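You operate a simulated robot arm through the tools that you are given. There is no shell and no other tool.

Carry out the task below with a simulated robot arm. There is one attempt and no reset: what you move stays moved.

Task
Motor off, swap the empty roll for a full one, motor on again.
Fine: empty roll into the small grey bin; holder lid shut before the motor goes on.

The check looks at the end state, three seconds after you hand in, the way a careful person would. Anything else that was tipped, shoved, dropped, spilled or broken makes it a failure. Lids that push on must go on centred and level and be pressed home; caps that screw on are set level and turned clockwise until they are tight.

Robot
A 6-joint arm with a two-finger gripper, fixed in place. Base frame: the origin is on the floor under the middle of its stand, x ahead of it, y to its left, z up; the work surface is at about z = 0.86. Units: m, degrees, N and s.
It reaches about 1.572 m from its shoulder. Its first joint turns from -166.0 to 166.0 degrees. Payload 2.45 kg.
Tool frame: the origin (TCP) lies between the finger pads and is the grasp point; the fingertips stand 0.02 m ahead of it; z points along the fingers, y is the line along which they close. The gripper opens to 0.14 m; its body begins 0.168 m behind the TCP.
Orientation is told as [roll, pitch, yaw] about the base's x, y, z axes, in that order, counted from this pose: with the fingers straight down and closing along the base's y, the tool's x points along the base's -x, its y along +y and its z along -z.

Tools
- The arm moves only by the tool move_arm. Its argument "moves" is one flat list of numbers, 7 for each row, row after row: the turn, a rotation vector about the tool's x, y, z in units of 8 degrees (1.0 is 8 degrees), then the shift along the tool's x, y, z in units of 20 mm (1.0 is 20 mm), then the gripper command, from -1 (fully open) to 1 (shut), values between in proportion. In form: [rx, ry, rz, x, y, z, claw, rx, ry, rz, x, y, z, claw, ...]. A call has 1 to 20 rows; each row shifts and turns the commanded pose from where the row before left it, along the tool's axes as they then stand. A call with a number of a shift or a turn outside -1 to 1 is refused whole. A row lasts 0.2 s, in which the tool goes at most 0.05 m and 8.6 degrees; a call with a longer step from one row to the next is refused whole, and so is a gripper value outside its range. Where a pose cannot be reached the arm comes as near as it can. A force on the tool above 40 N (or 10 N above the force at the start of the call, whichever is more), or a blocked arm, ends the call early, and 0.2 s more pass. The fingers move at their own pace (about 0.045 m/s each) and stop on an object; they squeeze with about 24 N. The grip force told is the motor's: it shows also when the fingers shut on nothing. Time passes only in rows, and 0.2 s behind the last, so rows that do not move let the fingers close. The reply holds the time, the measured pose of the TCP, the force on the tool along the base axes, the opening and the grip force, in the units named above and with some noise, with the torque about the TCP (base axes, N m) and any sound that the robot's microphone picked up.
- Cameras (640 x 400 px; columns grow to the right, rows downward): "scene" is fixed at [0.0483, 0.6491, 1.6643]; the picture's right is [-0.75, -0.67, 0.00], its down [-0.38, 0.42, -0.82] and it looks along [0.55, -0.61, -0.57] (base axes); focal length 348 px, centre (320, 200). "wrist" rides on the gripper at [0.078, 0.011, -0.209] in the tool frame; the picture's right is [-0.14, 0.99, 0.00], its down [-0.92, -0.13, -0.37] and it looks along [-0.36, -0.05, 0.93] (tool axes); focal length 280 px, centre (320, 200). There is no depth. A picture from a camera that has moved, and an enlarged one, comes with that camera's place and axes in the base frame and with its lens.
- get_image(camera): a new picture of that camera. The clock stands still meanwhile.
- enlarge(camera, box): a new picture of the part [left, top, right, bottom] of that camera's present view, enlarged. The clock stands still meanwhile.
- job_done(): hands the job in; it is judged then, once.

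Places have to be worked out from the pictures, the camera data and where the tool is seen. Open the gripper and draw the arm clear of the work before you hand the job in, unless the task says otherwise.

The tools are called after "Call:" as a command line: name --argument value ..., lists and objects as JSON in quotes. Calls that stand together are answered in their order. move_arm: Moves the arm, as the interface text tells. Its arguments: {"type":"object","properties":{"moves":{"type":"array","items":{"type":"number"}}},"required":["moves"]} The other tools are called the same way: get_image (camera) takes a picture; enlarge (camera, box) takes an enlarged picture of a part of a camera's view; job_done () hands the job in.

At the start:

```text
time_s: 0.0
position: [0.5947, -0.2839, 1.3294]
tool_rot: [-0.1, 0.0, 0.0]
contact_force: [0.4, -0.7, 0.1]
ft_torque: [0.0, 0.03, 0.0]
width: 0.1398
grip_force: 0.1
```

scene: 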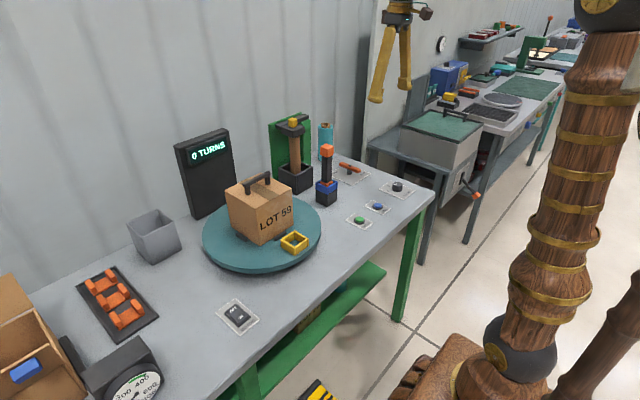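
wrist: 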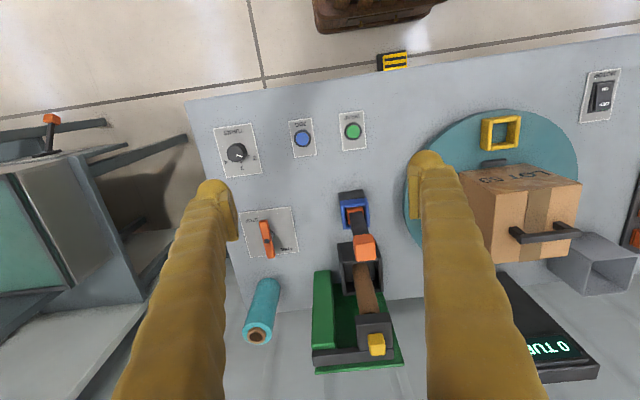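

The scene shows a wrapping machine with a turntable, a roll holder (green/black) with an empty brown core, a teal roll and several panels. I'll enlarge the important parts to read the labels.

Call:
enlarge --camera "scene" --box '[250, 90, 450, 240]'

Call:
enlarge --camera "wrist" --box '[190, 90, 430, 240]'

Call:
enlarge --camera "wrist" --box '[220, 200, 440, 390]'

Call:
enlarge --camera "scene" --box '[130, 180, 340, 340]'

Call:
enlarge --camera "wrist" --box '[470, 50, 640, 180]'

Call:
enlarge --camera "scene" --box '[0, 180, 270, 400]'

```text
2.67 times, centred on (350, 165) of scene
camera zoom: at [0.0483, 0.6491, 1.6643], right [-0.75, -0.67, 0.0], down [-0.38, 0.42, -0.82], along [0.55, -0.61, -0.57], focal length 929 px, centre (240, 293)
```

zoom: 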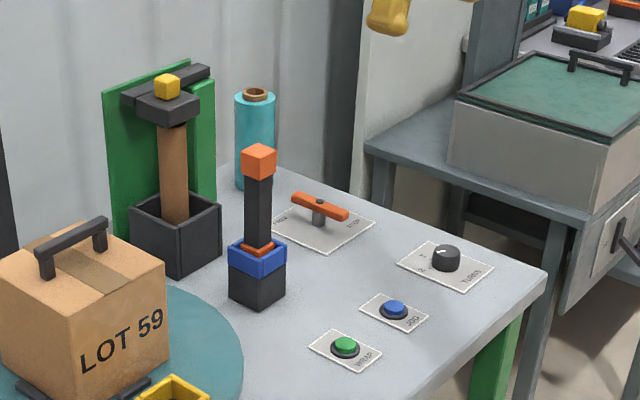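

```text
2.67 times, centred on (310, 165) of wrist
camera zoom: at [0.5164, -0.2739, 1.5396], right [0.14, 0.99, 0.0], down [0.92, -0.13, 0.37], along [0.36, -0.05, -0.93], focal length 748 px, centre (347, 293)
```

zoom: 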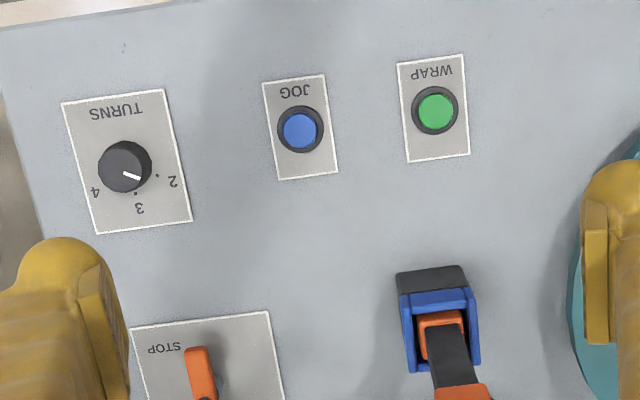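

```text
2.11 times, centred on (330, 295) of wrist
camera zoom: at [0.5164, -0.2739, 1.5396], right [0.14, 0.99, 0.0], down [0.92, -0.13, 0.37], along [0.36, -0.05, -0.93], focal length 590 px, centre (299, 0)
```

zoom: 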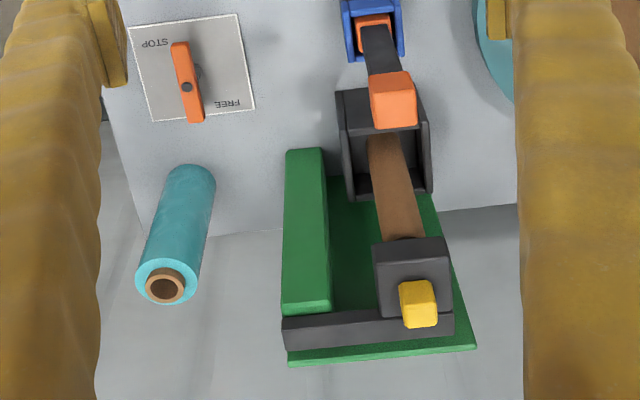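

```text
2.50 times, centred on (235, 260) of scene
camera zoom: at [0.0483, 0.6491, 1.6643], right [-0.75, -0.67, 0.0], down [-0.38, 0.42, -0.82], along [0.55, -0.61, -0.57], focal length 871 px, centre (532, 50)
```

zoom: 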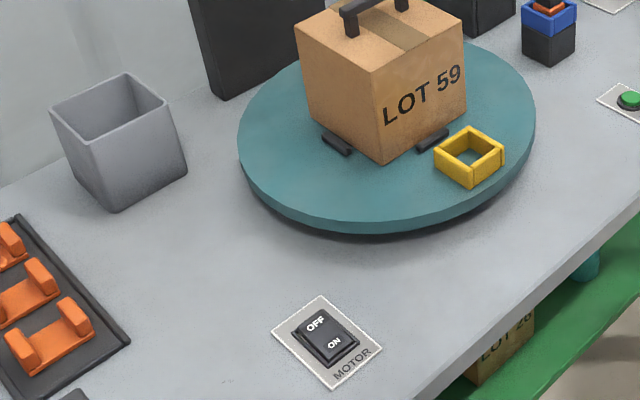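

```text
3.08 times, centred on (555, 115) of wrist
camera zoom: at [0.5164, -0.2739, 1.5396], right [0.14, 0.99, 0.0], down [0.92, -0.13, 0.37], along [0.36, -0.05, -0.93], focal length 863 px, centre (-403, 462)
```

zoom: 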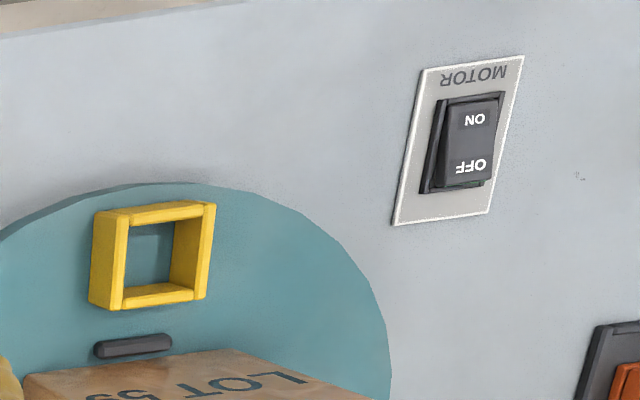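

```text
1.82 times, centred on (135, 290) of scene
camera zoom: at [0.0483, 0.6491, 1.6643], right [-0.75, -0.67, 0.0], down [-0.38, 0.42, -0.82], along [0.55, -0.61, -0.57], focal length 633 px, centre (656, 36)
```

zoom: 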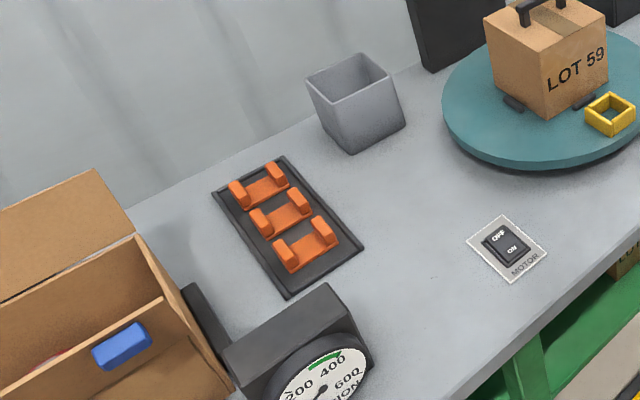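

The motor rocker is at about (0.615, 0.35, 0.87), the holder knob at about (0.98, -0.23, 1.14) and the full roll near (1.05, -0.50). I'll carry the arm high along +y to look at the rocker from above, closing the fingers on the way.

Call:
move_arm --moves '[0, 0, 0, 0, 1, 0, 1, 0, 0, 0, 0, 1, 0, 1, 0, 0, 0, 0, 1, 0, 1, 0, 0, 0, 0, 1, 0, 1, 0, 0, 0, 0, 1, 0, 1, 0, 0, 0, 0, 1, 0, 1, 0, 0, 0, 0, 1, 0, 1, 0, 0, 0, 0, 1, 0, 1, 0, 0, 0, 0, 1, 0, 1, 0, 0, 0, 0, 1, 0, 1, 0, 0, 0, 0, 1, 0, 1, 0, 0, 0, 0, 1, 0, 1, 0, 0, 0, 0, 1, 0, 1, 0, 0, 0, 0, 1, 0, 1, 0, 0, 0, 0, 1, 0, 1, 0, 0, 0, 0, 1, 0, 1, 0, 0, 0, 0, 1, 0, 1, 0, 0, 0, 0, 1, 0, 1, 0, 0, 0, 0, 1, 0, 1, 0, 0, 0, 0, 1, 0, 1]'

Call:
get_image --camera "wrist"

Call:
get_image --camera "scene"

```text
time_s: 4.2
position: [0.5955, 0.115, 1.3307]
tool_rot: [0.0, 0.0, 0.0]
contact_force: [0.0, -0.1, -0.2]
ft_torque: [0.01, 0.02, 0.0]
width: 0.0002
grip_force: 24.1
```

```text
taken
camera wrist: at [0.5157, 0.1265, 1.5406], right [0.14, 0.99, 0.0], down [0.92, -0.13, 0.37], along [0.36, -0.05, -0.93], focal length 280 px, centre (320, 200)
```

wrist: 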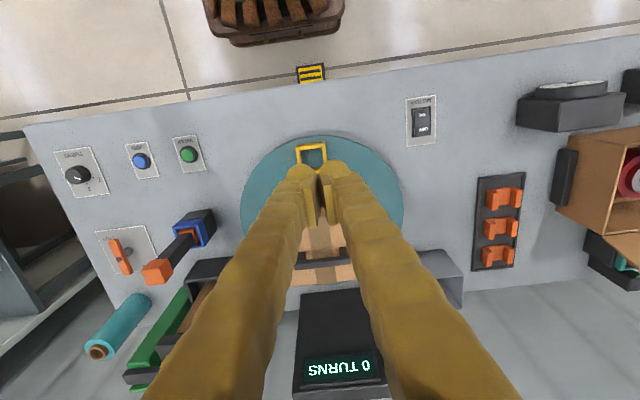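

```text
taken
```

scene: 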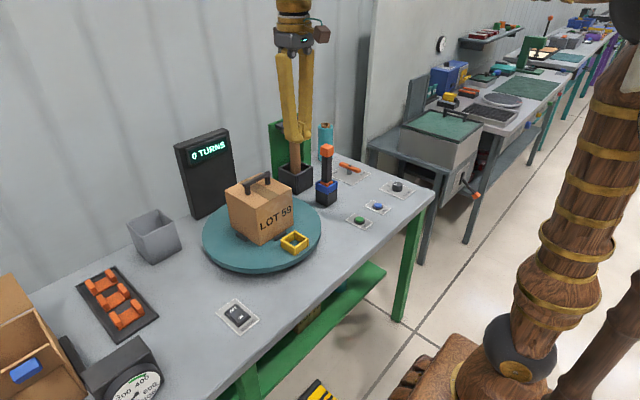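

The gripper is at (0.5955, 0.115) and the rocker lies further along +y. I continue toward it to look from straight above and also see what is in the cardboard box.

Call:
move_arm --moves '[0, 0, 0, 0, 1, 0, 1, 0, 0, 0, 0, 1, 0, 1, 0, 0, 0, 0, 1, 0, 1, 0, 0, 0, 0, 1, 0, 1, 0, 0, 0, 0, 1, 0, 1, 0, 0, 0, 0, 1, 0, 1, 0, 0, 0, 0, 1, 0, 1, 0, 0, 0, 0, 1, 0, 1, 0, 0, 0, 0, 1, 0, 1, 0, 0, 0, 0, 1, 0, 1, 0, 0, 0, 0, 1, 0, 1]'

Call:
get_image --camera "wrist"

Call:
enlarge --camera "wrist" --box '[220, 60, 380, 160]'

Call:
enlarge --camera "wrist" --box '[380, 60, 640, 300]'

```text
time_s: 6.6
position: [0.5959, 0.3349, 1.3313]
tool_rot: [0.0, -0.1, 0.0]
contact_force: [0.1, -0.2, -0.3]
ft_torque: [0.02, -0.03, 0.0]
width: 0.0
grip_force: 24.1
```

```text
taken
camera wrist: at [0.5158, 0.3448, 1.5399], right [0.14, 0.99, 0.0], down [0.92, -0.13, 0.37], along [0.36, -0.05, -0.93], focal length 280 px, centre (320, 200)
```

wrist: 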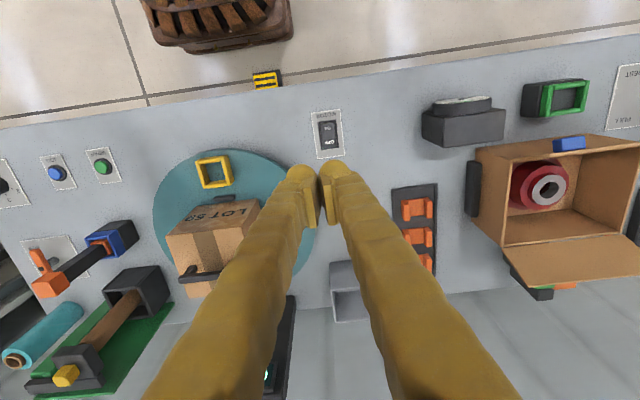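

```text
4.00 times, centred on (300, 110) of wrist
camera zoom: at [0.5158, 0.3448, 1.5399], right [0.14, 0.99, 0.0], down [0.92, -0.13, 0.37], along [0.36, -0.05, -0.93], focal length 1122 px, centre (400, 560)
```

zoom: 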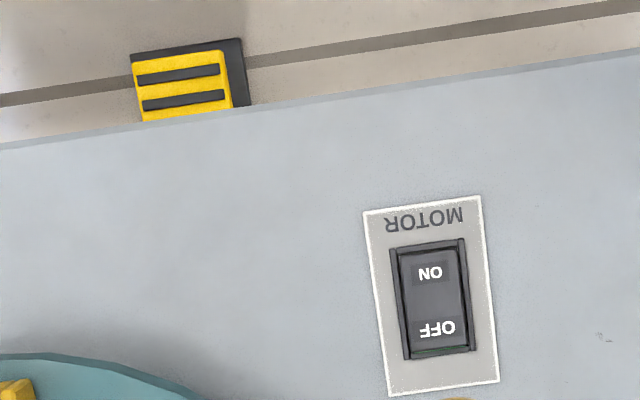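

```text
1.67 times, centred on (510, 180) of wrist
camera zoom: at [0.5158, 0.3448, 1.5399], right [0.14, 0.99, 0.0], down [0.92, -0.13, 0.37], along [0.36, -0.05, -0.93], focal length 467 px, centre (3, 233)
```

zoom: 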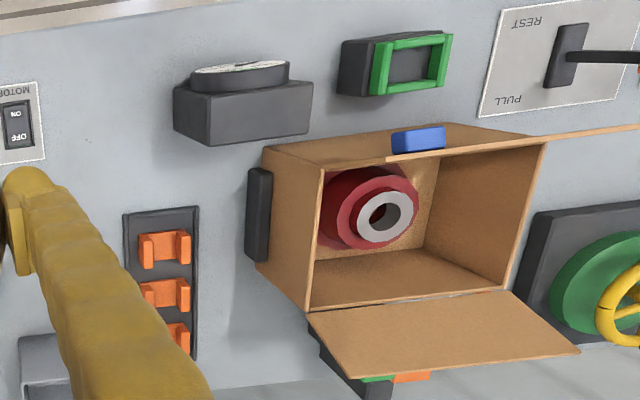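

The rocker appears tilted with a green strip showing at the OFF end (ON pressed). I'll look closer before pressing: go down along z and take an enlarged picture, and check the shelf underneath with the scene camera.

Call:
move_arm --moves '[0, 0, 0, 0, 0.5, 1, 1, 0, 0, 0, 0, 0.5, 1, 1, 0, 0, 0, 0, 0, 1, 1, 0, 0, 0, 0, 0, 1, 1, 0, 0, 0, 0, 0, 1, 1, 0, 0, 0, 0, 0, 1, 1, 0, 0, 0, 0, 0, 1, 1, 0, 0, 0, 0, 0, 1, 1, 0, 0, 0, 0, 0, 1, 1, 0, 0, 0, 0, 0, 1, 1, 0, 0, 0, 0, 0, 1, 1, 0, 0, 0, 0, 0, 1, 1]'

Call:
get_image --camera "wrist"

Call:
enlarge --camera "wrist" --box '[240, 40, 400, 160]'

Call:
enlarge --camera "scene" --box '[230, 250, 420, 400]'

Call:
enlarge --camera "scene" --box '[190, 250, 310, 350]'

```text
time_s: 9.2
position: [0.5954, 0.3554, 1.0912]
tool_rot: [0.0, 0.0, 0.0]
contact_force: [0.1, -0.3, 0.1]
ft_torque: [-0.02, 0.0, 0.03]
width: 0.0
grip_force: 24.3
```

```text
taken
camera wrist: at [0.5161, 0.3662, 1.3003], right [0.14, 0.99, 0.0], down [0.92, -0.13, 0.37], along [0.37, -0.05, -0.93], focal length 280 px, centre (320, 200)
```

wrist: 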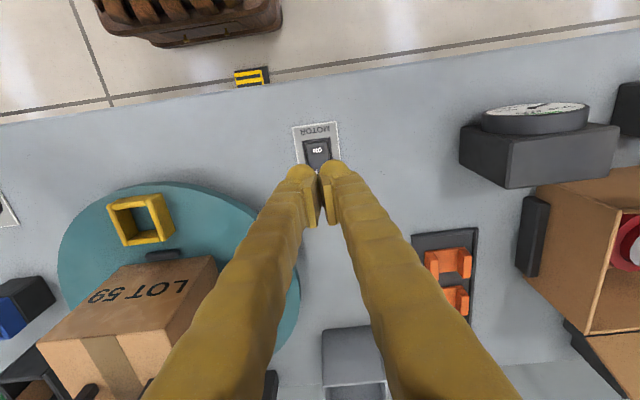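

```text
3.33 times, centred on (320, 100) of wrist
camera zoom: at [0.5161, 0.3662, 1.3003], right [0.14, 0.99, 0.0], down [0.92, -0.13, 0.37], along [0.37, -0.05, -0.93], focal length 935 px, centre (320, 533)
```

zoom: 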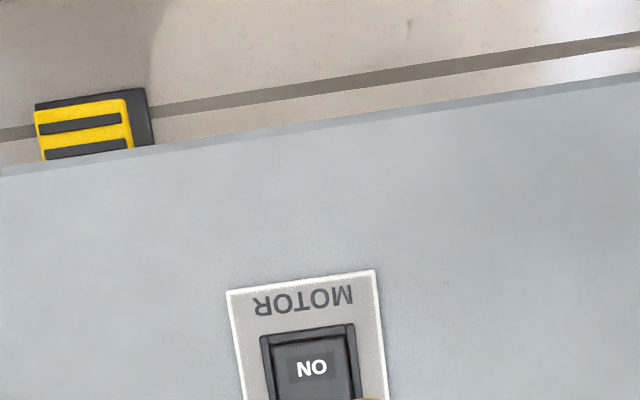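

```text
2.67 times, centred on (325, 325) of scene
camera zoom: at [0.0483, 0.6491, 1.6643], right [-0.75, -0.67, 0.0], down [-0.38, 0.42, -0.82], along [0.55, -0.61, -0.57], focal length 929 px, centre (307, -133)
```

zoom: 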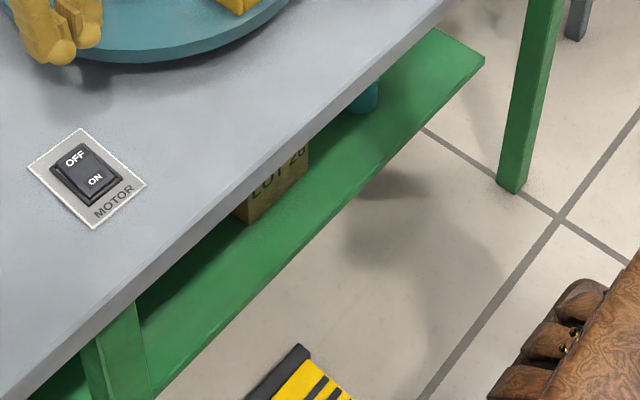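

```text
4.00 times, centred on (250, 300) of scene
camera zoom: at [0.0483, 0.6491, 1.6643], right [-0.75, -0.67, 0.0], down [-0.38, 0.42, -0.82], along [0.55, -0.61, -0.57], focal length 1394 px, centre (600, -200)
```

zoom: 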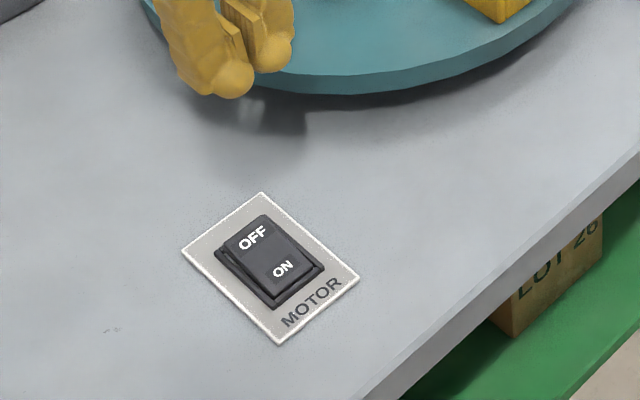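

The rocker is on (ON half down, OFF half raised); OFF pad is at about (0.635, 0.353), roughly z 0.88. I move over it with closed fingers, stopping with fingertips well above it.

Call:
move_arm --moves '[0, 0, 0, -1, -0.12, 0, 1, 0, 0, 0, -1, 0, 0, 1, 0, 0, 0, 0, 0, 1, 1, 0, 0, 0, 0, 0, 1, 1, 0, 0, 0, 0, 0, 1, 1, 0, 0, 0, 0, 0, 1, 1, 0, 0, 0, 0, 0, 1, 1, 0, 0, 0, 0, 0, 1, 1]'

Call:
enlarge --camera "scene" --box '[190, 250, 310, 350]'

Call:
get_image --camera "wrist"

```text
time_s: 11.0
position: [0.6346, 0.3535, 0.9696]
tool_rot: [0.1, 0.0, 0.0]
contact_force: [0.1, -0.4, 0.0]
ft_torque: [-0.02, -0.02, 0.0]
width: 0.0001
grip_force: 24.2
```

```text
4.00 times, centred on (250, 300) of scene
camera zoom: at [0.0483, 0.6491, 1.6643], right [-0.75, -0.67, 0.0], down [-0.38, 0.42, -0.82], along [0.55, -0.61, -0.57], focal length 1394 px, centre (600, -200)
```

zoom: 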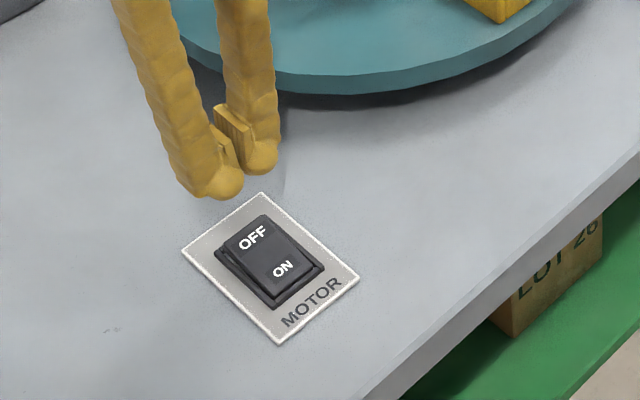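

```text
taken
camera wrist: at [0.556, 0.3651, 1.1788], right [0.14, 0.99, 0.0], down [0.92, -0.13, 0.37], along [0.37, -0.05, -0.93], focal length 280 px, centre (320, 200)
```

wrist: 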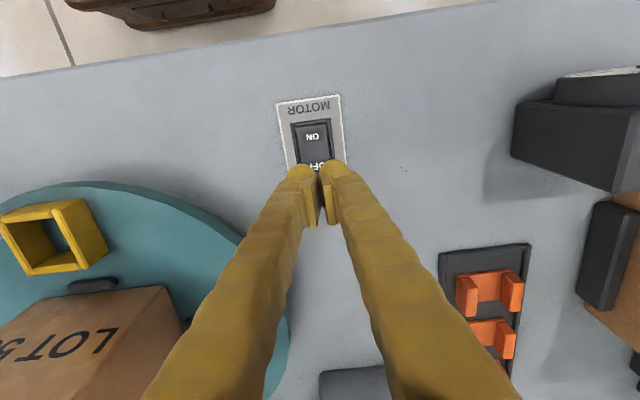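

The fingertips are centred over the OFF half within a few mm. I descend slowly, with small final steps to feel the contact.

Call:
move_arm --moves '[0, 0, 0, -0.1, -0.15, 1, 1, 0, 0, 0, 0, 0, 1, 1, 0, 0, 0, 0, 0, 0.3, 1, 0, 0, 0, 0, 0, 0.3, 1, 0, 0, 0, 0, 0, 0.2, 1, 0, 0, 0, 0, 0, 0.2, 1]'

Call:
enlarge --camera "scene" --box '[190, 250, 310, 350]'

```text
time_s: 12.4
position: [0.6382, 0.3496, 0.9095]
tool_rot: [0.1, 0.0, 0.0]
contact_force: [-0.4, 0.4, 0.5]
ft_torque: [0.0, 0.0, 0.0]
width: 0.0
grip_force: 24.3
```

```text
4.00 times, centred on (250, 300) of scene
camera zoom: at [0.0483, 0.6491, 1.6643], right [-0.75, -0.67, 0.0], down [-0.38, 0.42, -0.82], along [0.55, -0.61, -0.57], focal length 1394 px, centre (600, -200)
```

zoom: 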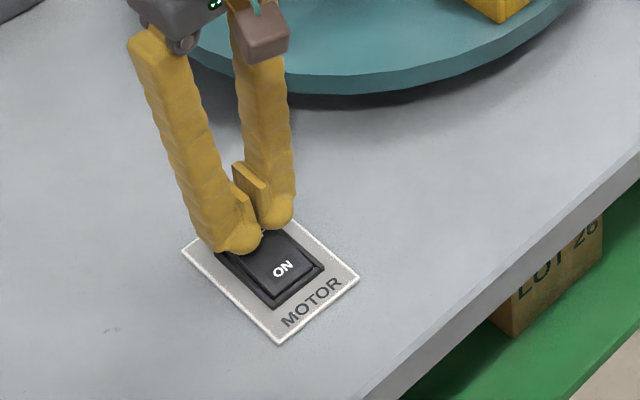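

No contact yet with the tips at about 0.8895. I go on in 3 mm steps.

Call:
move_arm --moves '[0, 0, 0, 0, 0, 0.15, 1, 0, 0, 0, 0, 0, 0.15, 1, 0, 0, 0, 0, 0, 0.15, 1]'

Call:
enlarge --camera "scene" --box '[190, 250, 310, 350]'

```text
time_s: 13.2
position: [0.6373, 0.3501, 0.9009]
tool_rot: [0.0, 0.0, 0.0]
contact_force: [0.4, 0.0, 0.8]
ft_torque: [0.0, -0.02, -0.01]
width: 0.0
grip_force: 24.4
```

```text
4.00 times, centred on (250, 300) of scene
camera zoom: at [0.0483, 0.6491, 1.6643], right [-0.75, -0.67, 0.0], down [-0.38, 0.42, -0.82], along [0.55, -0.61, -0.57], focal length 1394 px, centre (600, -200)
```

zoom: 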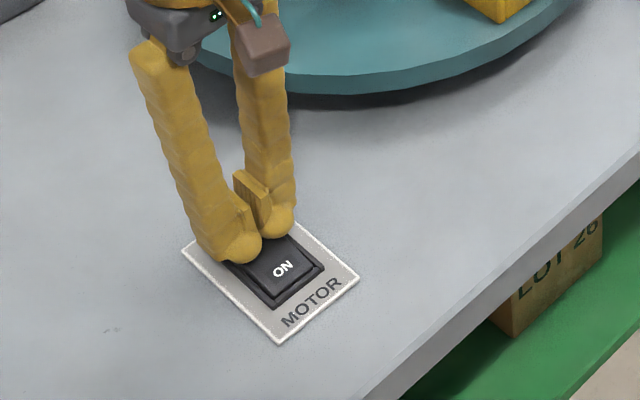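

Force is still near zero (maybe just touching). Continue down in 2–3 mm steps.

Call:
move_arm --moves '[0, 0, 0, 0, 0, 0.12, 1, 0, 0, 0, 0, 0, 0.12, 1]'

```text
time_s: 13.8
position: [0.6365, 0.3506, 0.897]
tool_rot: [0.0, -0.1, 0.0]
contact_force: [-0.6, 0.5, 1.1]
ft_torque: [0.01, -0.05, -0.01]
width: 0.0058
grip_force: 29.5
```

The fingers have been pushed apart slightly (width 5.8 mm), so the tips are touching something. I look at the rocker before pressing on.

Call:
enlarge --camera "scene" --box '[205, 275, 275, 335]'

Call:
enlarge --camera "wrist" --box '[260, 90, 380, 220]'

```text
6.67 times, centred on (240, 305) of scene
camera zoom: at [0.0483, 0.6491, 1.6643], right [-0.75, -0.67, 0.0], down [-0.38, 0.42, -0.82], along [0.55, -0.61, -0.57], focal length 2322 px, centre (853, -500)
```

zoom: 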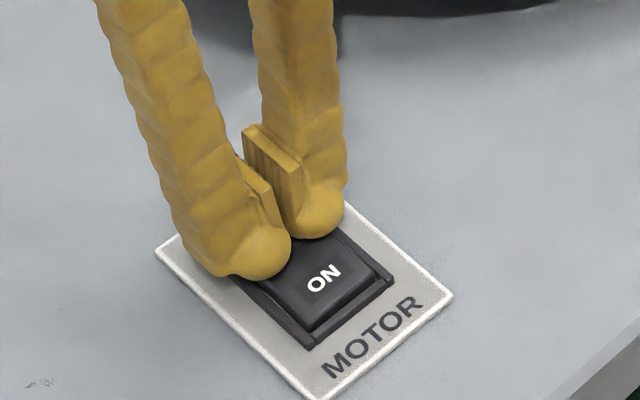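

```text
3.08 times, centred on (320, 155) of wrist
camera zoom: at [0.558, 0.3616, 1.106], right [0.14, 0.99, 0.0], down [0.92, -0.13, 0.37], along [0.37, -0.05, -0.93], focal length 863 px, centre (320, 338)
```

zoom: 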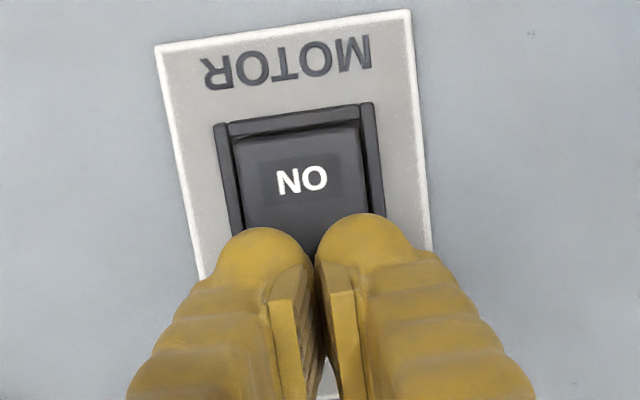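

Both closed tips together are wider than the rocker and straddle its frame. I'll lift, open to about 5 cm and press with a single finger (the -y one) centred on the OFF half instead.

Call:
move_arm --moves '[0, 0, 0, 0, 0, -1, 1, 0, 0, 0, 0, 0, -1, 1, 0, 0, 0, 0, 1, -0.3, 0.286, 0, 0, 0, 0, 0.9, 0, 0.286, 0, 0, 0, 0, 0, 0, 0.286, 0, 0, 0, 0, 0, 0, 0.286]'

Call:
get_image --camera "wrist"

Call:
enlarge --camera "scene" --box '[190, 260, 290, 340]'

```text
time_s: 15.2
position: [0.6381, 0.3889, 0.942]
tool_rot: [0.0, -0.1, 0.0]
contact_force: [0.3, -0.4, -0.5]
ft_torque: [-0.01, -0.03, 0.0]
width: 0.0499
grip_force: 0.1
```

```text
taken
camera wrist: at [0.559, 0.3994, 1.1513], right [0.14, 0.99, 0.0], down [0.92, -0.13, 0.37], along [0.36, -0.05, -0.93], focal length 280 px, centre (320, 200)
```

wrist: 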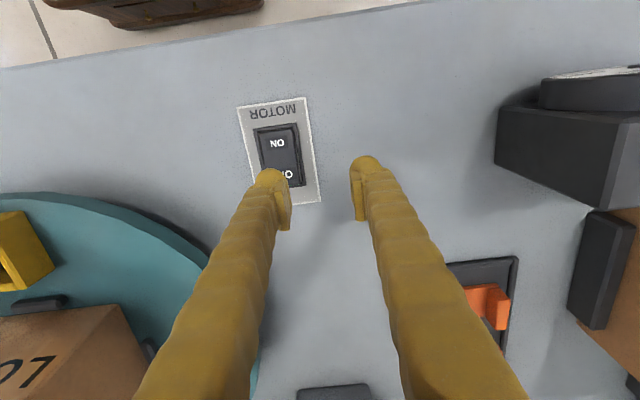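

```text
5.00 times, centred on (240, 300) of scene
camera zoom: at [0.0483, 0.6491, 1.6643], right [-0.75, -0.67, 0.0], down [-0.38, 0.42, -0.82], along [0.55, -0.61, -0.57], focal length 1742 px, centre (720, -300)
```

zoom: 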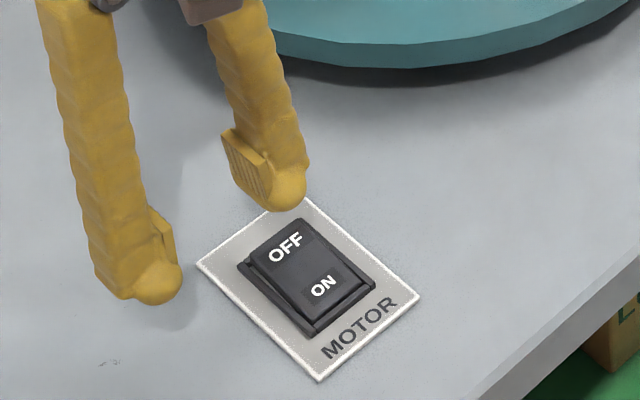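

The -y finger is over the OFF half (y ≈ 0.352). I descend to just above contact, then 3 mm steps.

Call:
move_arm --moves '[0, 0, 0, 0, 0, 1, 0.286, 0, 0, 0, 0, 0, 0.9, 0.286, 0, 0, 0, 0, 0, 0.2, 0.286, 0, 0, 0, 0, 0, 0.15, 0.286, 0, 0, 0, 0, 0, 0.15, 0.286]'

Call:
enlarge --camera "scene" --box '[190, 260, 290, 340]'

```text
time_s: 16.4
position: [0.6373, 0.3888, 0.8952]
tool_rot: [0.0, -0.1, 0.0]
contact_force: [-0.6, 0.6, -0.1]
ft_torque: [0.01, 0.0, 0.01]
width: 0.05
grip_force: 0.1
```

```text
5.00 times, centred on (240, 300) of scene
camera zoom: at [0.0483, 0.6491, 1.6643], right [-0.75, -0.67, 0.0], down [-0.38, 0.42, -0.82], along [0.55, -0.61, -0.57], focal length 1742 px, centre (720, -300)
```

zoom: 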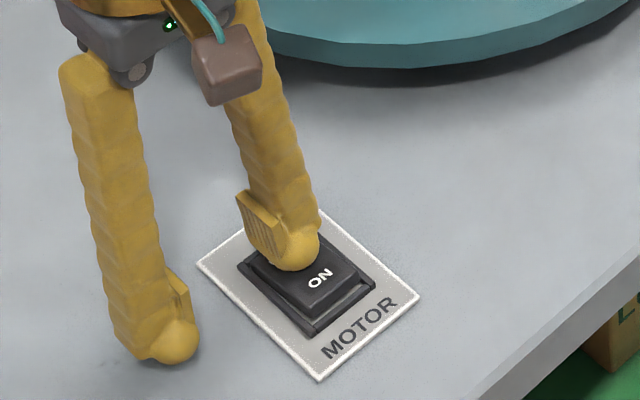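

Still no force reading; keep stepping down 2 mm at a time.

Call:
move_arm --moves '[0, 0, 0, 0, 0, 0.1, 0.286, 0, 0, 0, 0, 0, 0.1, 0.286]'

Call:
enlarge --camera "scene" --box '[190, 260, 290, 340]'

```text
time_s: 17.0
position: [0.6382, 0.3888, 0.8932]
tool_rot: [0.1, -0.2, 0.1]
contact_force: [-1.1, 0.2, 11.0]
ft_torque: [-0.39, 0.18, -0.02]
width: 0.0505
grip_force: 0.0
stopped in row 2: the force on the tool passed its limit at 47 N (the readings are from after the stop); the commanded pose is now the measured one
```

```text
5.00 times, centred on (240, 300) of scene
camera zoom: at [0.0483, 0.6491, 1.6643], right [-0.75, -0.67, 0.0], down [-0.38, 0.42, -0.82], along [0.55, -0.61, -0.57], focal length 1742 px, centre (720, -300)
```

zoom: 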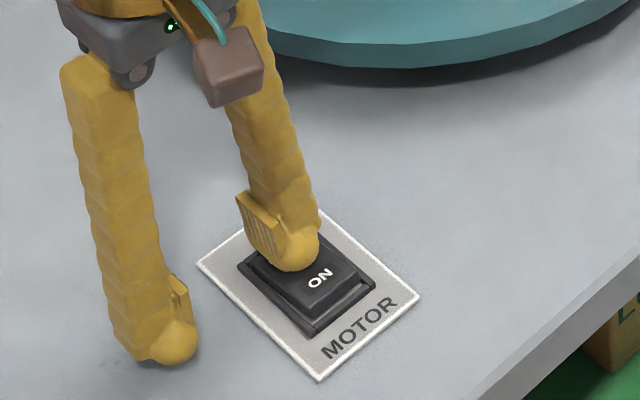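

A hard stop at 47 N with the tip at 0.873; the ON half now looks raised. I lift off and check the rocker.

Call:
move_arm --moves '[0, 0, 0, 0, 0, -1, 0.286, 0, 0, 0, 0, 0, -1, 0.286, 0, 0, 0, 0, 0, -1, 0.286, 0, 0, 0, 0, 0, -1, 0.286]'

Call:
enlarge --camera "scene" --box '[200, 280, 280, 340]'

Call:
enlarge --camera "wrist" --box '[220, 70, 380, 190]'

Call:
get_image --camera "scene"

```text
time_s: 18.0
position: [0.6367, 0.3882, 0.9735]
tool_rot: [0.1, -0.1, 0.0]
contact_force: [-0.3, 0.8, 0.6]
ft_torque: [0.0, 0.02, 0.03]
width: 0.05
grip_force: 0.1
```

```text
6.67 times, centred on (240, 310) of scene
camera zoom: at [0.0483, 0.6491, 1.6643], right [-0.75, -0.67, 0.0], down [-0.38, 0.42, -0.82], along [0.55, -0.61, -0.57], focal length 2322 px, centre (853, -533)
```

zoom: 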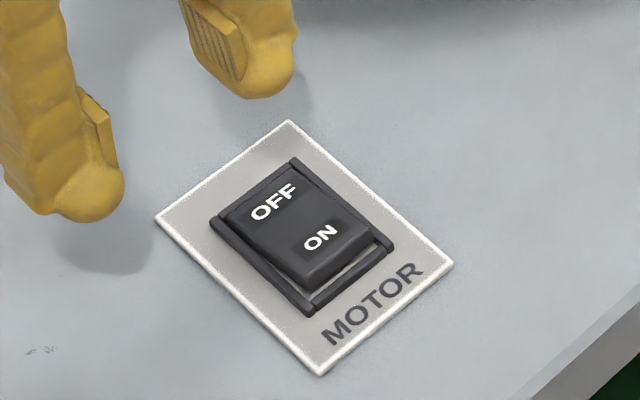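

```text
3.33 times, centred on (300, 130) of wrist
camera zoom: at [0.5568, 0.3993, 1.1826], right [0.14, 0.99, 0.0], down [0.92, -0.13, 0.37], along [0.37, -0.05, -0.93], focal length 935 px, centre (387, 433)
```

zoom: 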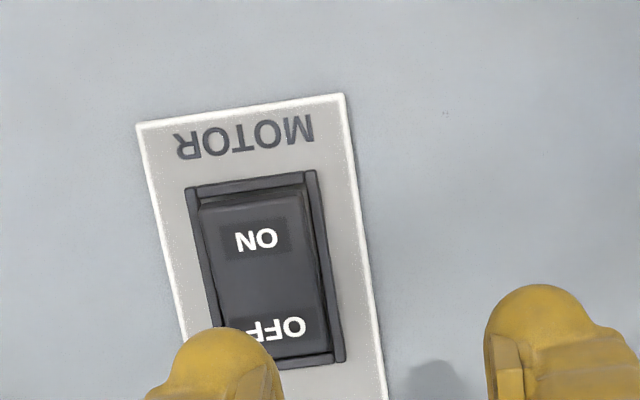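

```text
taken
```

scene: 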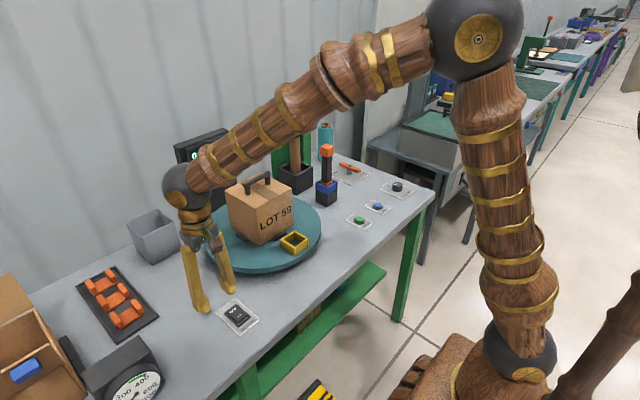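

The motor is now OFF (OFF half down, ON raised). Next I raise the arm and travel high to the holder side to study the holder and lid.

Call:
move_arm --moves '[0, 0, 0, 0, 0, -1, 0.286, 0, 0, 0, 0, 0, -1, 0.286, 0, 0, 0, 0, 0, -1, 0.286, 0, 0, 0, 0, 0, -1, 0.286, 0, 0, 0, 0, 0, -1, 0.286, 0, 0, 0, 0, -1, -1, 0.286, 0, 0, 0, 0, -1, -1, 0.286, 0, 0, 0, 0, -1, -1, 0.286, 0, 0, 0, 0, -1, -1, 0.286, 0, 0, 0, 0, -1, -1, 0.286, 0, 0, 0, 0, -1, -1, 0.286, 0, 0, 0, 0, -1, -1, 0.286, 0, 0, 0, 0, -1, -1, 0.286, 0, 0, 0, 0, -1, -1, 0.286, 0, 0, 0, 0, -1, -1, 0.286, 0, 0, 0, 0, -1, -1, 0.286, 0, 0, 0, 0, -1, -1, 0.286, 0, 0, 0, 0, -1, -1, 0.286, 0, 0, 0, 0, -1, -1, 0.286, 0, 0, 0, 0, -1, -1, 0.286]'

Call:
move_arm --moves '[0, 0, 0, 0, -1, 0, 0.286, 0, 0, 0, 0, -1, 0, 0.286, 0, 0, 0, 0, -1, 0, 0.286, 0, 0, 0, 0, -1, 0, 0.286, 0, 0, 0, 0, -1, 0, 0.286, 0, 0, 0, 0, -1, 0, 0.286, 0, 0, 0, 0, -1, 0, 0.286, 0, 0, 0, 0, -1, 0, 0.286, 0, 0, 0, 0, -1, 0, 0.286, 0, 0, 0, 0, -1, 0, 0.286, 0, 0, 0, 0, -1, 0, 0.286, 0, 0, 0, 0, -1, 0, 0.286, 0, 0, 0, 0, -1, 0, 0.286, 0, 0, 0, 0, -1, 0, 0.286]'

Call:
get_image --camera "wrist"

```text
time_s: 22.2
position: [0.6351, 0.0869, 1.3762]
tool_rot: [0.1, -0.1, 0.0]
contact_force: [-0.5, 0.2, 0.6]
ft_torque: [0.03, -0.02, 0.02]
width: 0.0499
grip_force: 0.1
```

```text
time_s: 25.2
position: [0.6358, -0.1931, 1.3722]
tool_rot: [0.1, -0.1, -0.1]
contact_force: [0.2, -0.2, 0.5]
ft_torque: [-0.01, 0.01, 0.02]
width: 0.0501
grip_force: 0.0
```

```text
taken
camera wrist: at [0.557, -0.1828, 1.5815], right [0.14, 0.99, 0.0], down [0.92, -0.13, 0.37], along [0.37, -0.05, -0.93], focal length 280 px, centre (320, 200)
```

wrist: 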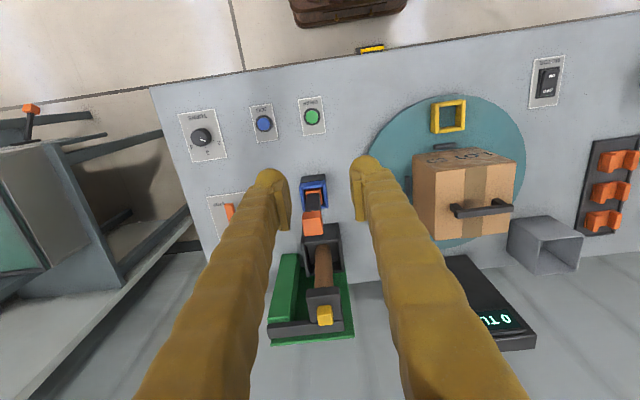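

The holder is in the middle of the view. I open the fingers and tilt the gripper forward 48° to get a more horizontal look at it.

Call:
move_arm --moves '[0, -1, 0, 0, 0, 0, -1, 0, -1, 0, 0, 0, 0, -1, 0, -1, 0, 0, 0, 0, -1, 0, -1, 0, 0, 0, 0, -1, 0, -1, 0, 0, 0, 0, -1, 0, -1, 0, 0, 0, 0, -1]'

Call:
get_image --camera "wrist"

Call:
get_image --camera "scene"

```text
time_s: 26.6
position: [0.6931, -0.2198, 1.2621]
tool_rot: [5.2, -35.7, -3.3]
contact_force: [0.0, -0.5, 0.3]
ft_torque: [-0.01, 0.0, 0.01]
width: 0.1401
grip_force: 0.1
stopped in row 6: the arm was blocked; the commanded pose is now the measured one
```

```text
taken
camera wrist: at [0.5063, -0.2169, 1.3869], right [0.12, 0.98, 0.15], down [0.53, -0.19, 0.83], along [0.84, -0.01, -0.54], focal length 280 px, centre (320, 200)
```

wrist: 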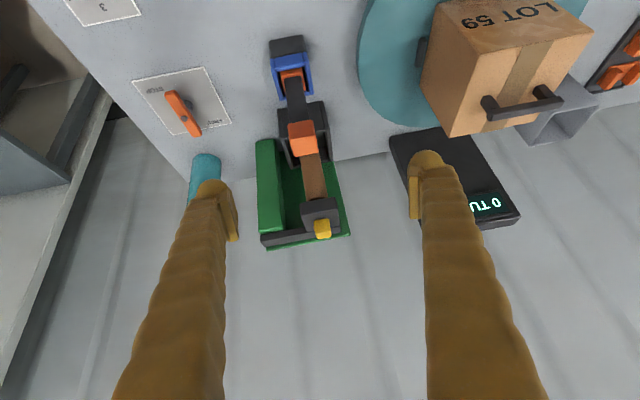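

```text
taken
```

scene: 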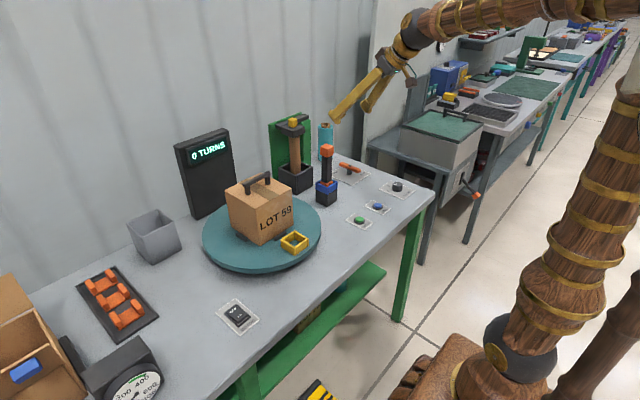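

The arm stopped short of the full tilt (reach limit when tilting near the base), but the view is useful. I enlarge the holder.

Call:
enlarge --camera "wrist" --box '[230, 20, 380, 260]'

Call:
enlarge --camera "scene" --box '[260, 100, 350, 200]'

Call:
enlarge --camera "wrist" --box '[110, 50, 260, 250]'

```text
1.67 times, centred on (305, 140) of wrist
camera zoom: at [0.5063, -0.2169, 1.3869], right [0.12, 0.98, 0.15], down [0.53, -0.19, 0.83], along [0.84, -0.01, -0.54], focal length 467 px, centre (345, 300)
```

zoom: 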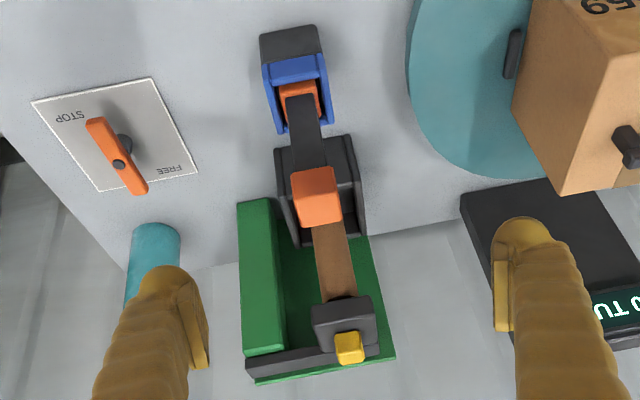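

```text
4.00 times, centred on (305, 150) of scene
camera zoom: at [0.0483, 0.6491, 1.6643], right [-0.75, -0.67, 0.0], down [-0.38, 0.42, -0.82], along [0.55, -0.61, -0.57], focal length 1394 px, centre (380, 400)
```

zoom: 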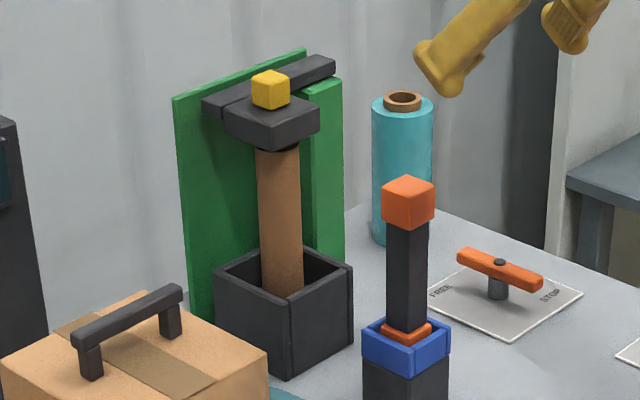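

```text
2.00 times, centred on (185, 150) of wrist
camera zoom: at [0.5063, -0.2169, 1.3869], right [0.12, 0.98, 0.15], down [0.53, -0.19, 0.83], along [0.84, -0.01, -0.54], focal length 561 px, centre (590, 300)
```

zoom: 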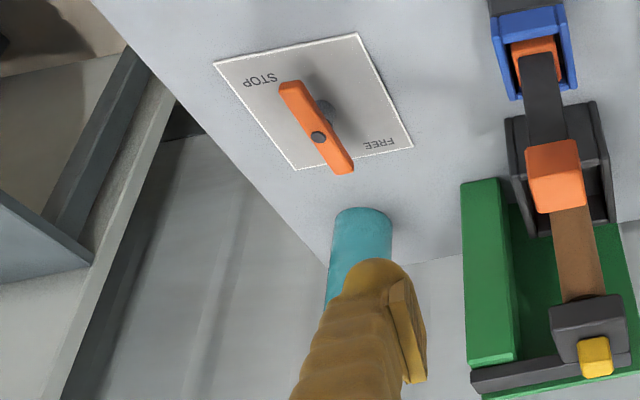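

The lid seems to be a flap with a yellow knob and a plug in the core's top, fixed to a black bar along y at the top of the holder. I zoom in closer on it and the neighbouring items.

Call:
enlarge --camera "scene" --box '[270, 105, 320, 145]'

Call:
enlarge --camera "wrist" --box '[250, 180, 360, 260]'

Call:
enlarge --camera "scene" --box '[270, 150, 330, 200]'

```text
10.00 times, centred on (295, 125) of scene
camera zoom: at [0.0483, 0.6491, 1.6643], right [-0.75, -0.67, 0.0], down [-0.38, 0.42, -0.82], along [0.55, -0.61, -0.57], focal length 3484 px, centre (570, 950)
```

zoom: 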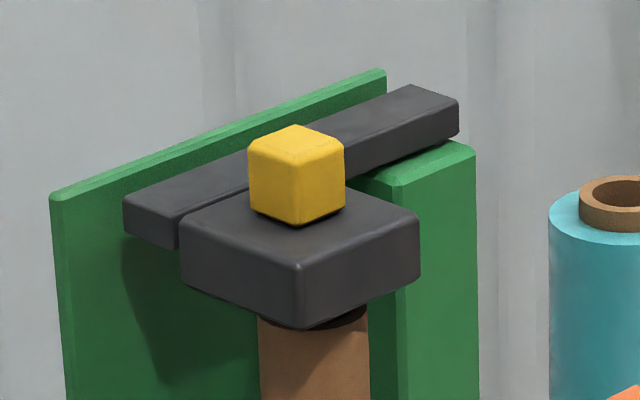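

```text
5.00 times, centred on (305, 220) of wrist
camera zoom: at [0.5063, -0.2169, 1.3869], right [0.12, 0.98, 0.15], down [0.53, -0.19, 0.83], along [0.84, -0.01, -0.54], focal length 1402 px, centre (395, 100)
```

zoom: 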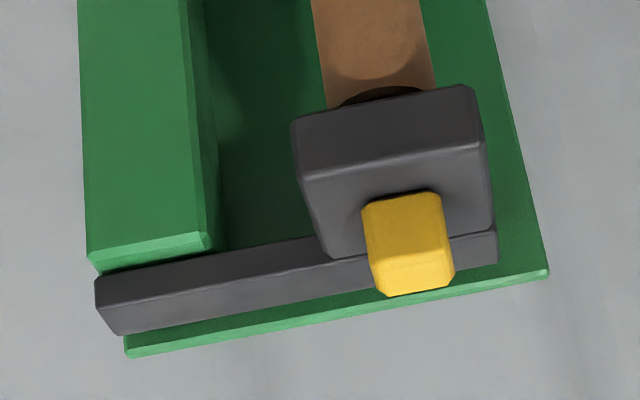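

```text
8.00 times, centred on (300, 175) of scene
camera zoom: at [0.0483, 0.6491, 1.6643], right [-0.75, -0.67, 0.0], down [-0.38, 0.42, -0.82], along [0.55, -0.61, -0.57], focal length 2787 px, centre (480, 400)
```

zoom: 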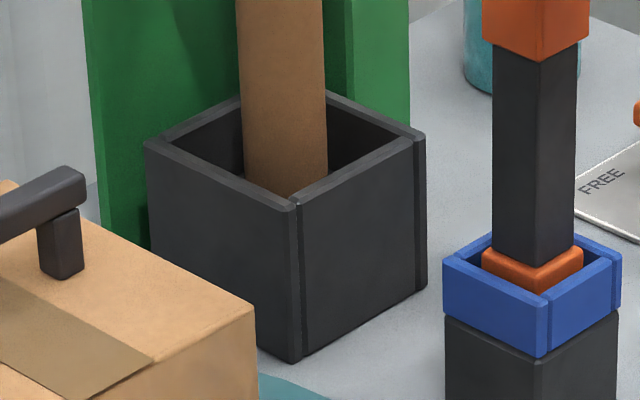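

The lid block hangs on a bar along y; most likely it flips up about that bar. I straighten the tool (removing the stray roll/yaw) and move out in front of the holder, tilting the fingers further forward to see it closer.

Call:
move_arm --moves '[0.41, 0, -0.335, -0.8, -0.06, 0.2, -1, 0, 0, 0, -0.8, -0.06, 0.2, -1, 0, 0, 0, -0.8, -0.06, 0.2, -1, 0, 0, 0, -0.8, -0.06, 0.2, -1, 0, 0, 0, -0.8, -0.06, 0.2, -1, 0, 0, 0, -0.8, -0.06, 0.2, -1, 0, 0, 0, -0.8, -0.06, 0.2, -1]'

Call:
get_image --camera "wrist"

Call:
get_image --camera "scene"

```text
time_s: 28.2
position: [0.8008, -0.2277, 1.3084]
tool_rot: [-0.1, -36.2, 0.0]
contact_force: [-0.7, 0.1, 0.1]
ft_torque: [0.0, 0.01, 0.0]
width: 0.1402
grip_force: 0.0
```

```text
taken
camera wrist: at [0.6134, -0.216, 1.4318], right [0.11, 0.99, 0.08], down [0.53, -0.13, 0.84], along [0.84, -0.05, -0.54], focal length 280 px, centre (320, 200)
```

wrist: 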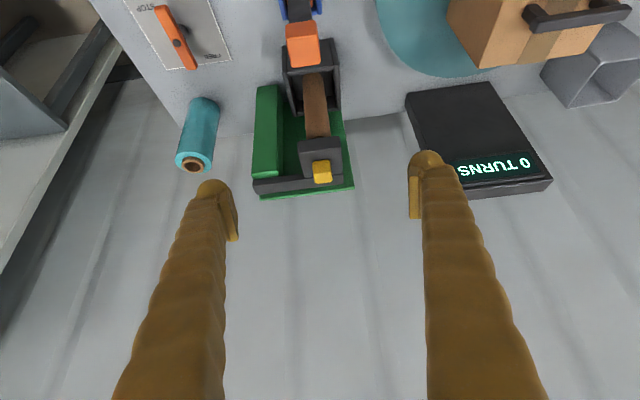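

```text
taken
```

scene: 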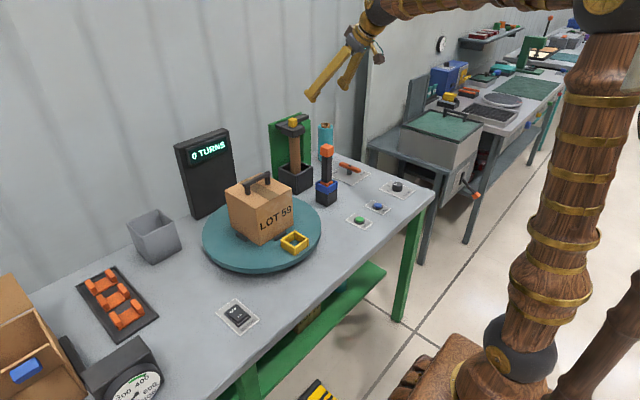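

Tool orientation is now clean (pitch -36°). I move forward toward the lid (staying above it), then tilt to about 60° and narrow the fingers to 6 cm.

Call:
move_arm --moves '[0, 0, 0, -0.4, 0, 0.86, -1, 0, 0, 0, -0.4, 0, 0.86, -1, 0, 0, 0, -0.4, 0, 0.86, -1, 0, 0, 0, -0.4, 0, 0.86, -1, 0, 0, 0, -0.4, 0, 0.86, -1, 0, 0, 0, -0.4, 0, 0.86, 0.143, 0, -1, 0, 0, 0, 0, 0.143, 0, -1, 0, 0, 0, 0, 0.143, 0, -1, 0, 0, 0, 0, 0.143]'

Call:
get_image --camera "wrist"

Call:
get_image --camera "scene"

```text
time_s: 30.2
position: [0.8978, -0.2284, 1.2526]
tool_rot: [-0.9, -60.0, 0.9]
contact_force: [0.1, 0.0, 0.2]
ft_torque: [0.01, 0.18, -0.07]
width: 0.0599
grip_force: 0.1
```

```text
taken
camera wrist: at [0.6766, -0.2172, 1.29], right [0.07, 0.99, 0.11], down [0.14, -0.12, 0.98], along [0.99, -0.05, -0.15], focal length 280 px, centre (320, 200)
```

wrist: 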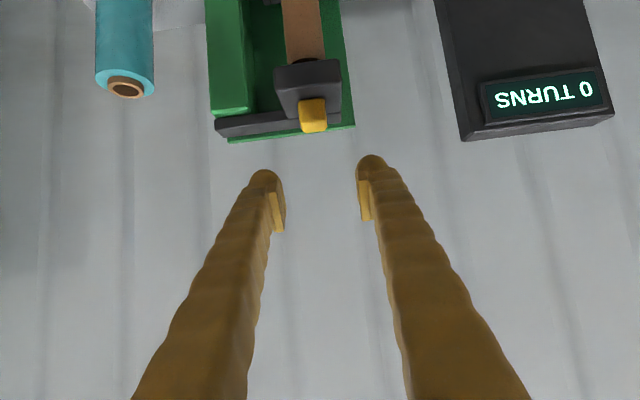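

```text
taken
```

scene: 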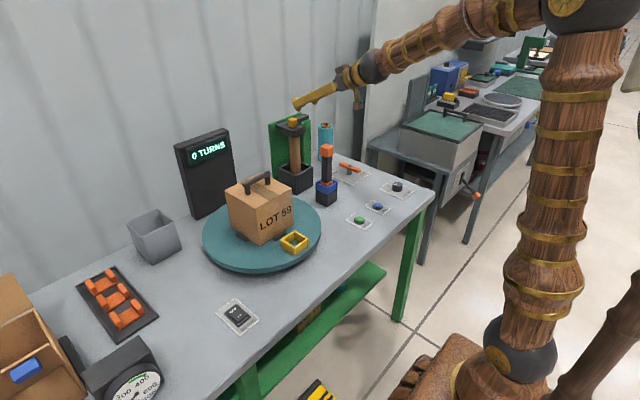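

Now a near-horizontal view of the lid. I enlarge it to judge the hinge and the geometry.

Call:
enlarge --camera "wrist" --box '[190, 0, 370, 150]'

Call:
enlarge --camera "scene" --box '[265, 85, 335, 140]'

```text
2.67 times, centred on (280, 75) of wrist
camera zoom: at [0.6766, -0.2172, 1.29], right [0.07, 0.99, 0.11], down [0.14, -0.12, 0.98], along [0.99, -0.05, -0.15], focal length 748 px, centre (427, 533)
```

zoom: 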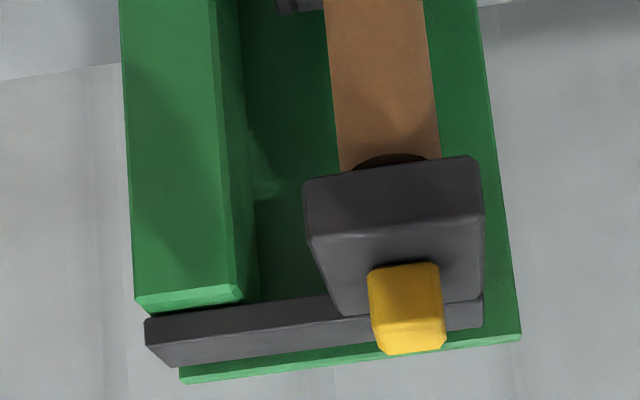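

```text
7.27 times, centred on (300, 112) of scene
camera zoom: at [0.0483, 0.6491, 1.6643], right [-0.75, -0.67, 0.0], down [-0.38, 0.42, -0.82], along [0.55, -0.61, -0.57], focal length 2534 px, centre (466, 836)
```

zoom: 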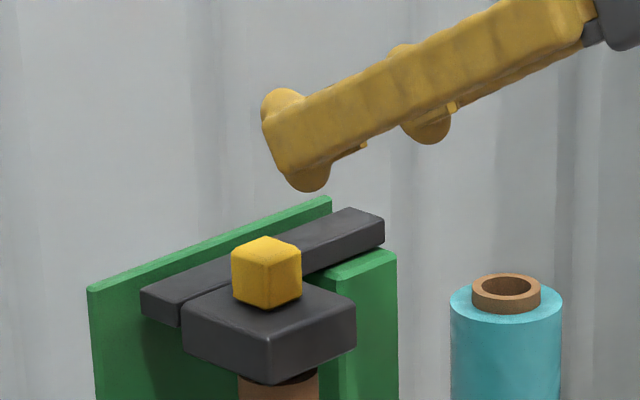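

The lid block overhangs the core by about 12 mm at the front (lip at x≈0.946, underside z≈1.105). I'll hook it open: tilt 45°, fingers closed, come down in front of the lip, then slip the tips under it and lift. First to the spot in front and below the lip.

Call:
move_arm --moves '[0, 0.94, 0, 0, 0, 0, 1, 0, 0.94, 0, 0, 0, 0, 1, 0, 0, 0, 0, 0, 0, 1, 0, 0, 0, 0, 0, 0, 1, 0, 0, 0, 0.76, -0.01, 0.88, 1, 0, 0, 0, 0.76, -0.01, 0.88, 1, 0, 0, 0, 0.76, -0.01, 0.88, 1, 0, 0, 0, 0.76, -0.01, 0.88, 1]'

Call:
get_image --camera "wrist"

Call:
enlarge --camera "scene" --box '[265, 85, 345, 150]'

```text
time_s: 32.0
position: [0.9042, -0.2301, 1.1598]
tool_rot: [-0.1, -45.1, 0.0]
contact_force: [0.7, -0.2, 0.3]
ft_torque: [0.03, 0.0, 0.03]
width: 0.0
grip_force: 24.1
```

```text
taken
camera wrist: at [0.7011, -0.2188, 1.2533], right [0.1, 0.99, 0.1], down [0.39, -0.13, 0.91], along [0.92, -0.05, -0.4], focal length 280 px, centre (320, 200)
```

wrist: 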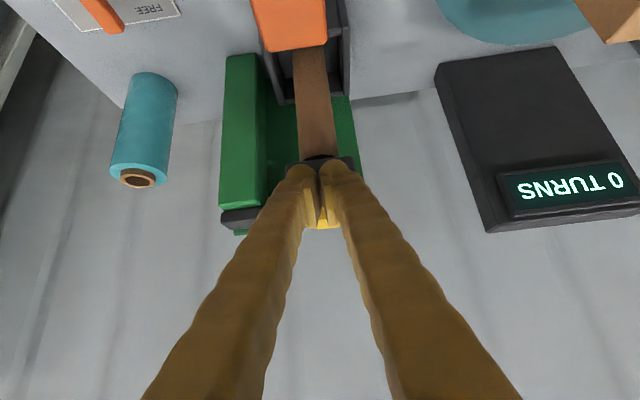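

```text
6.15 times, centred on (305, 118) of scene
camera zoom: at [0.0483, 0.6491, 1.6643], right [-0.75, -0.67, 0.0], down [-0.38, 0.42, -0.82], along [0.55, -0.61, -0.57], focal length 2144 px, centre (412, 708)
```

zoom: 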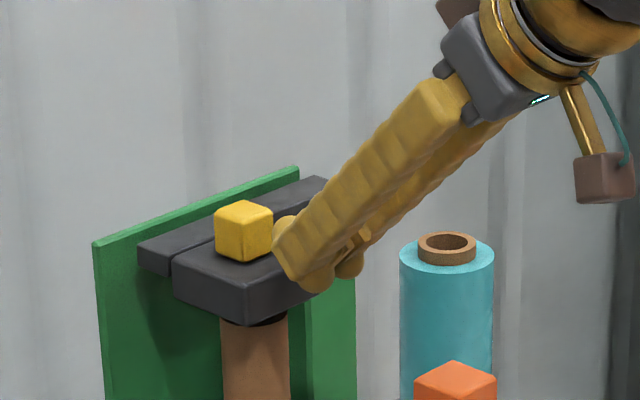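

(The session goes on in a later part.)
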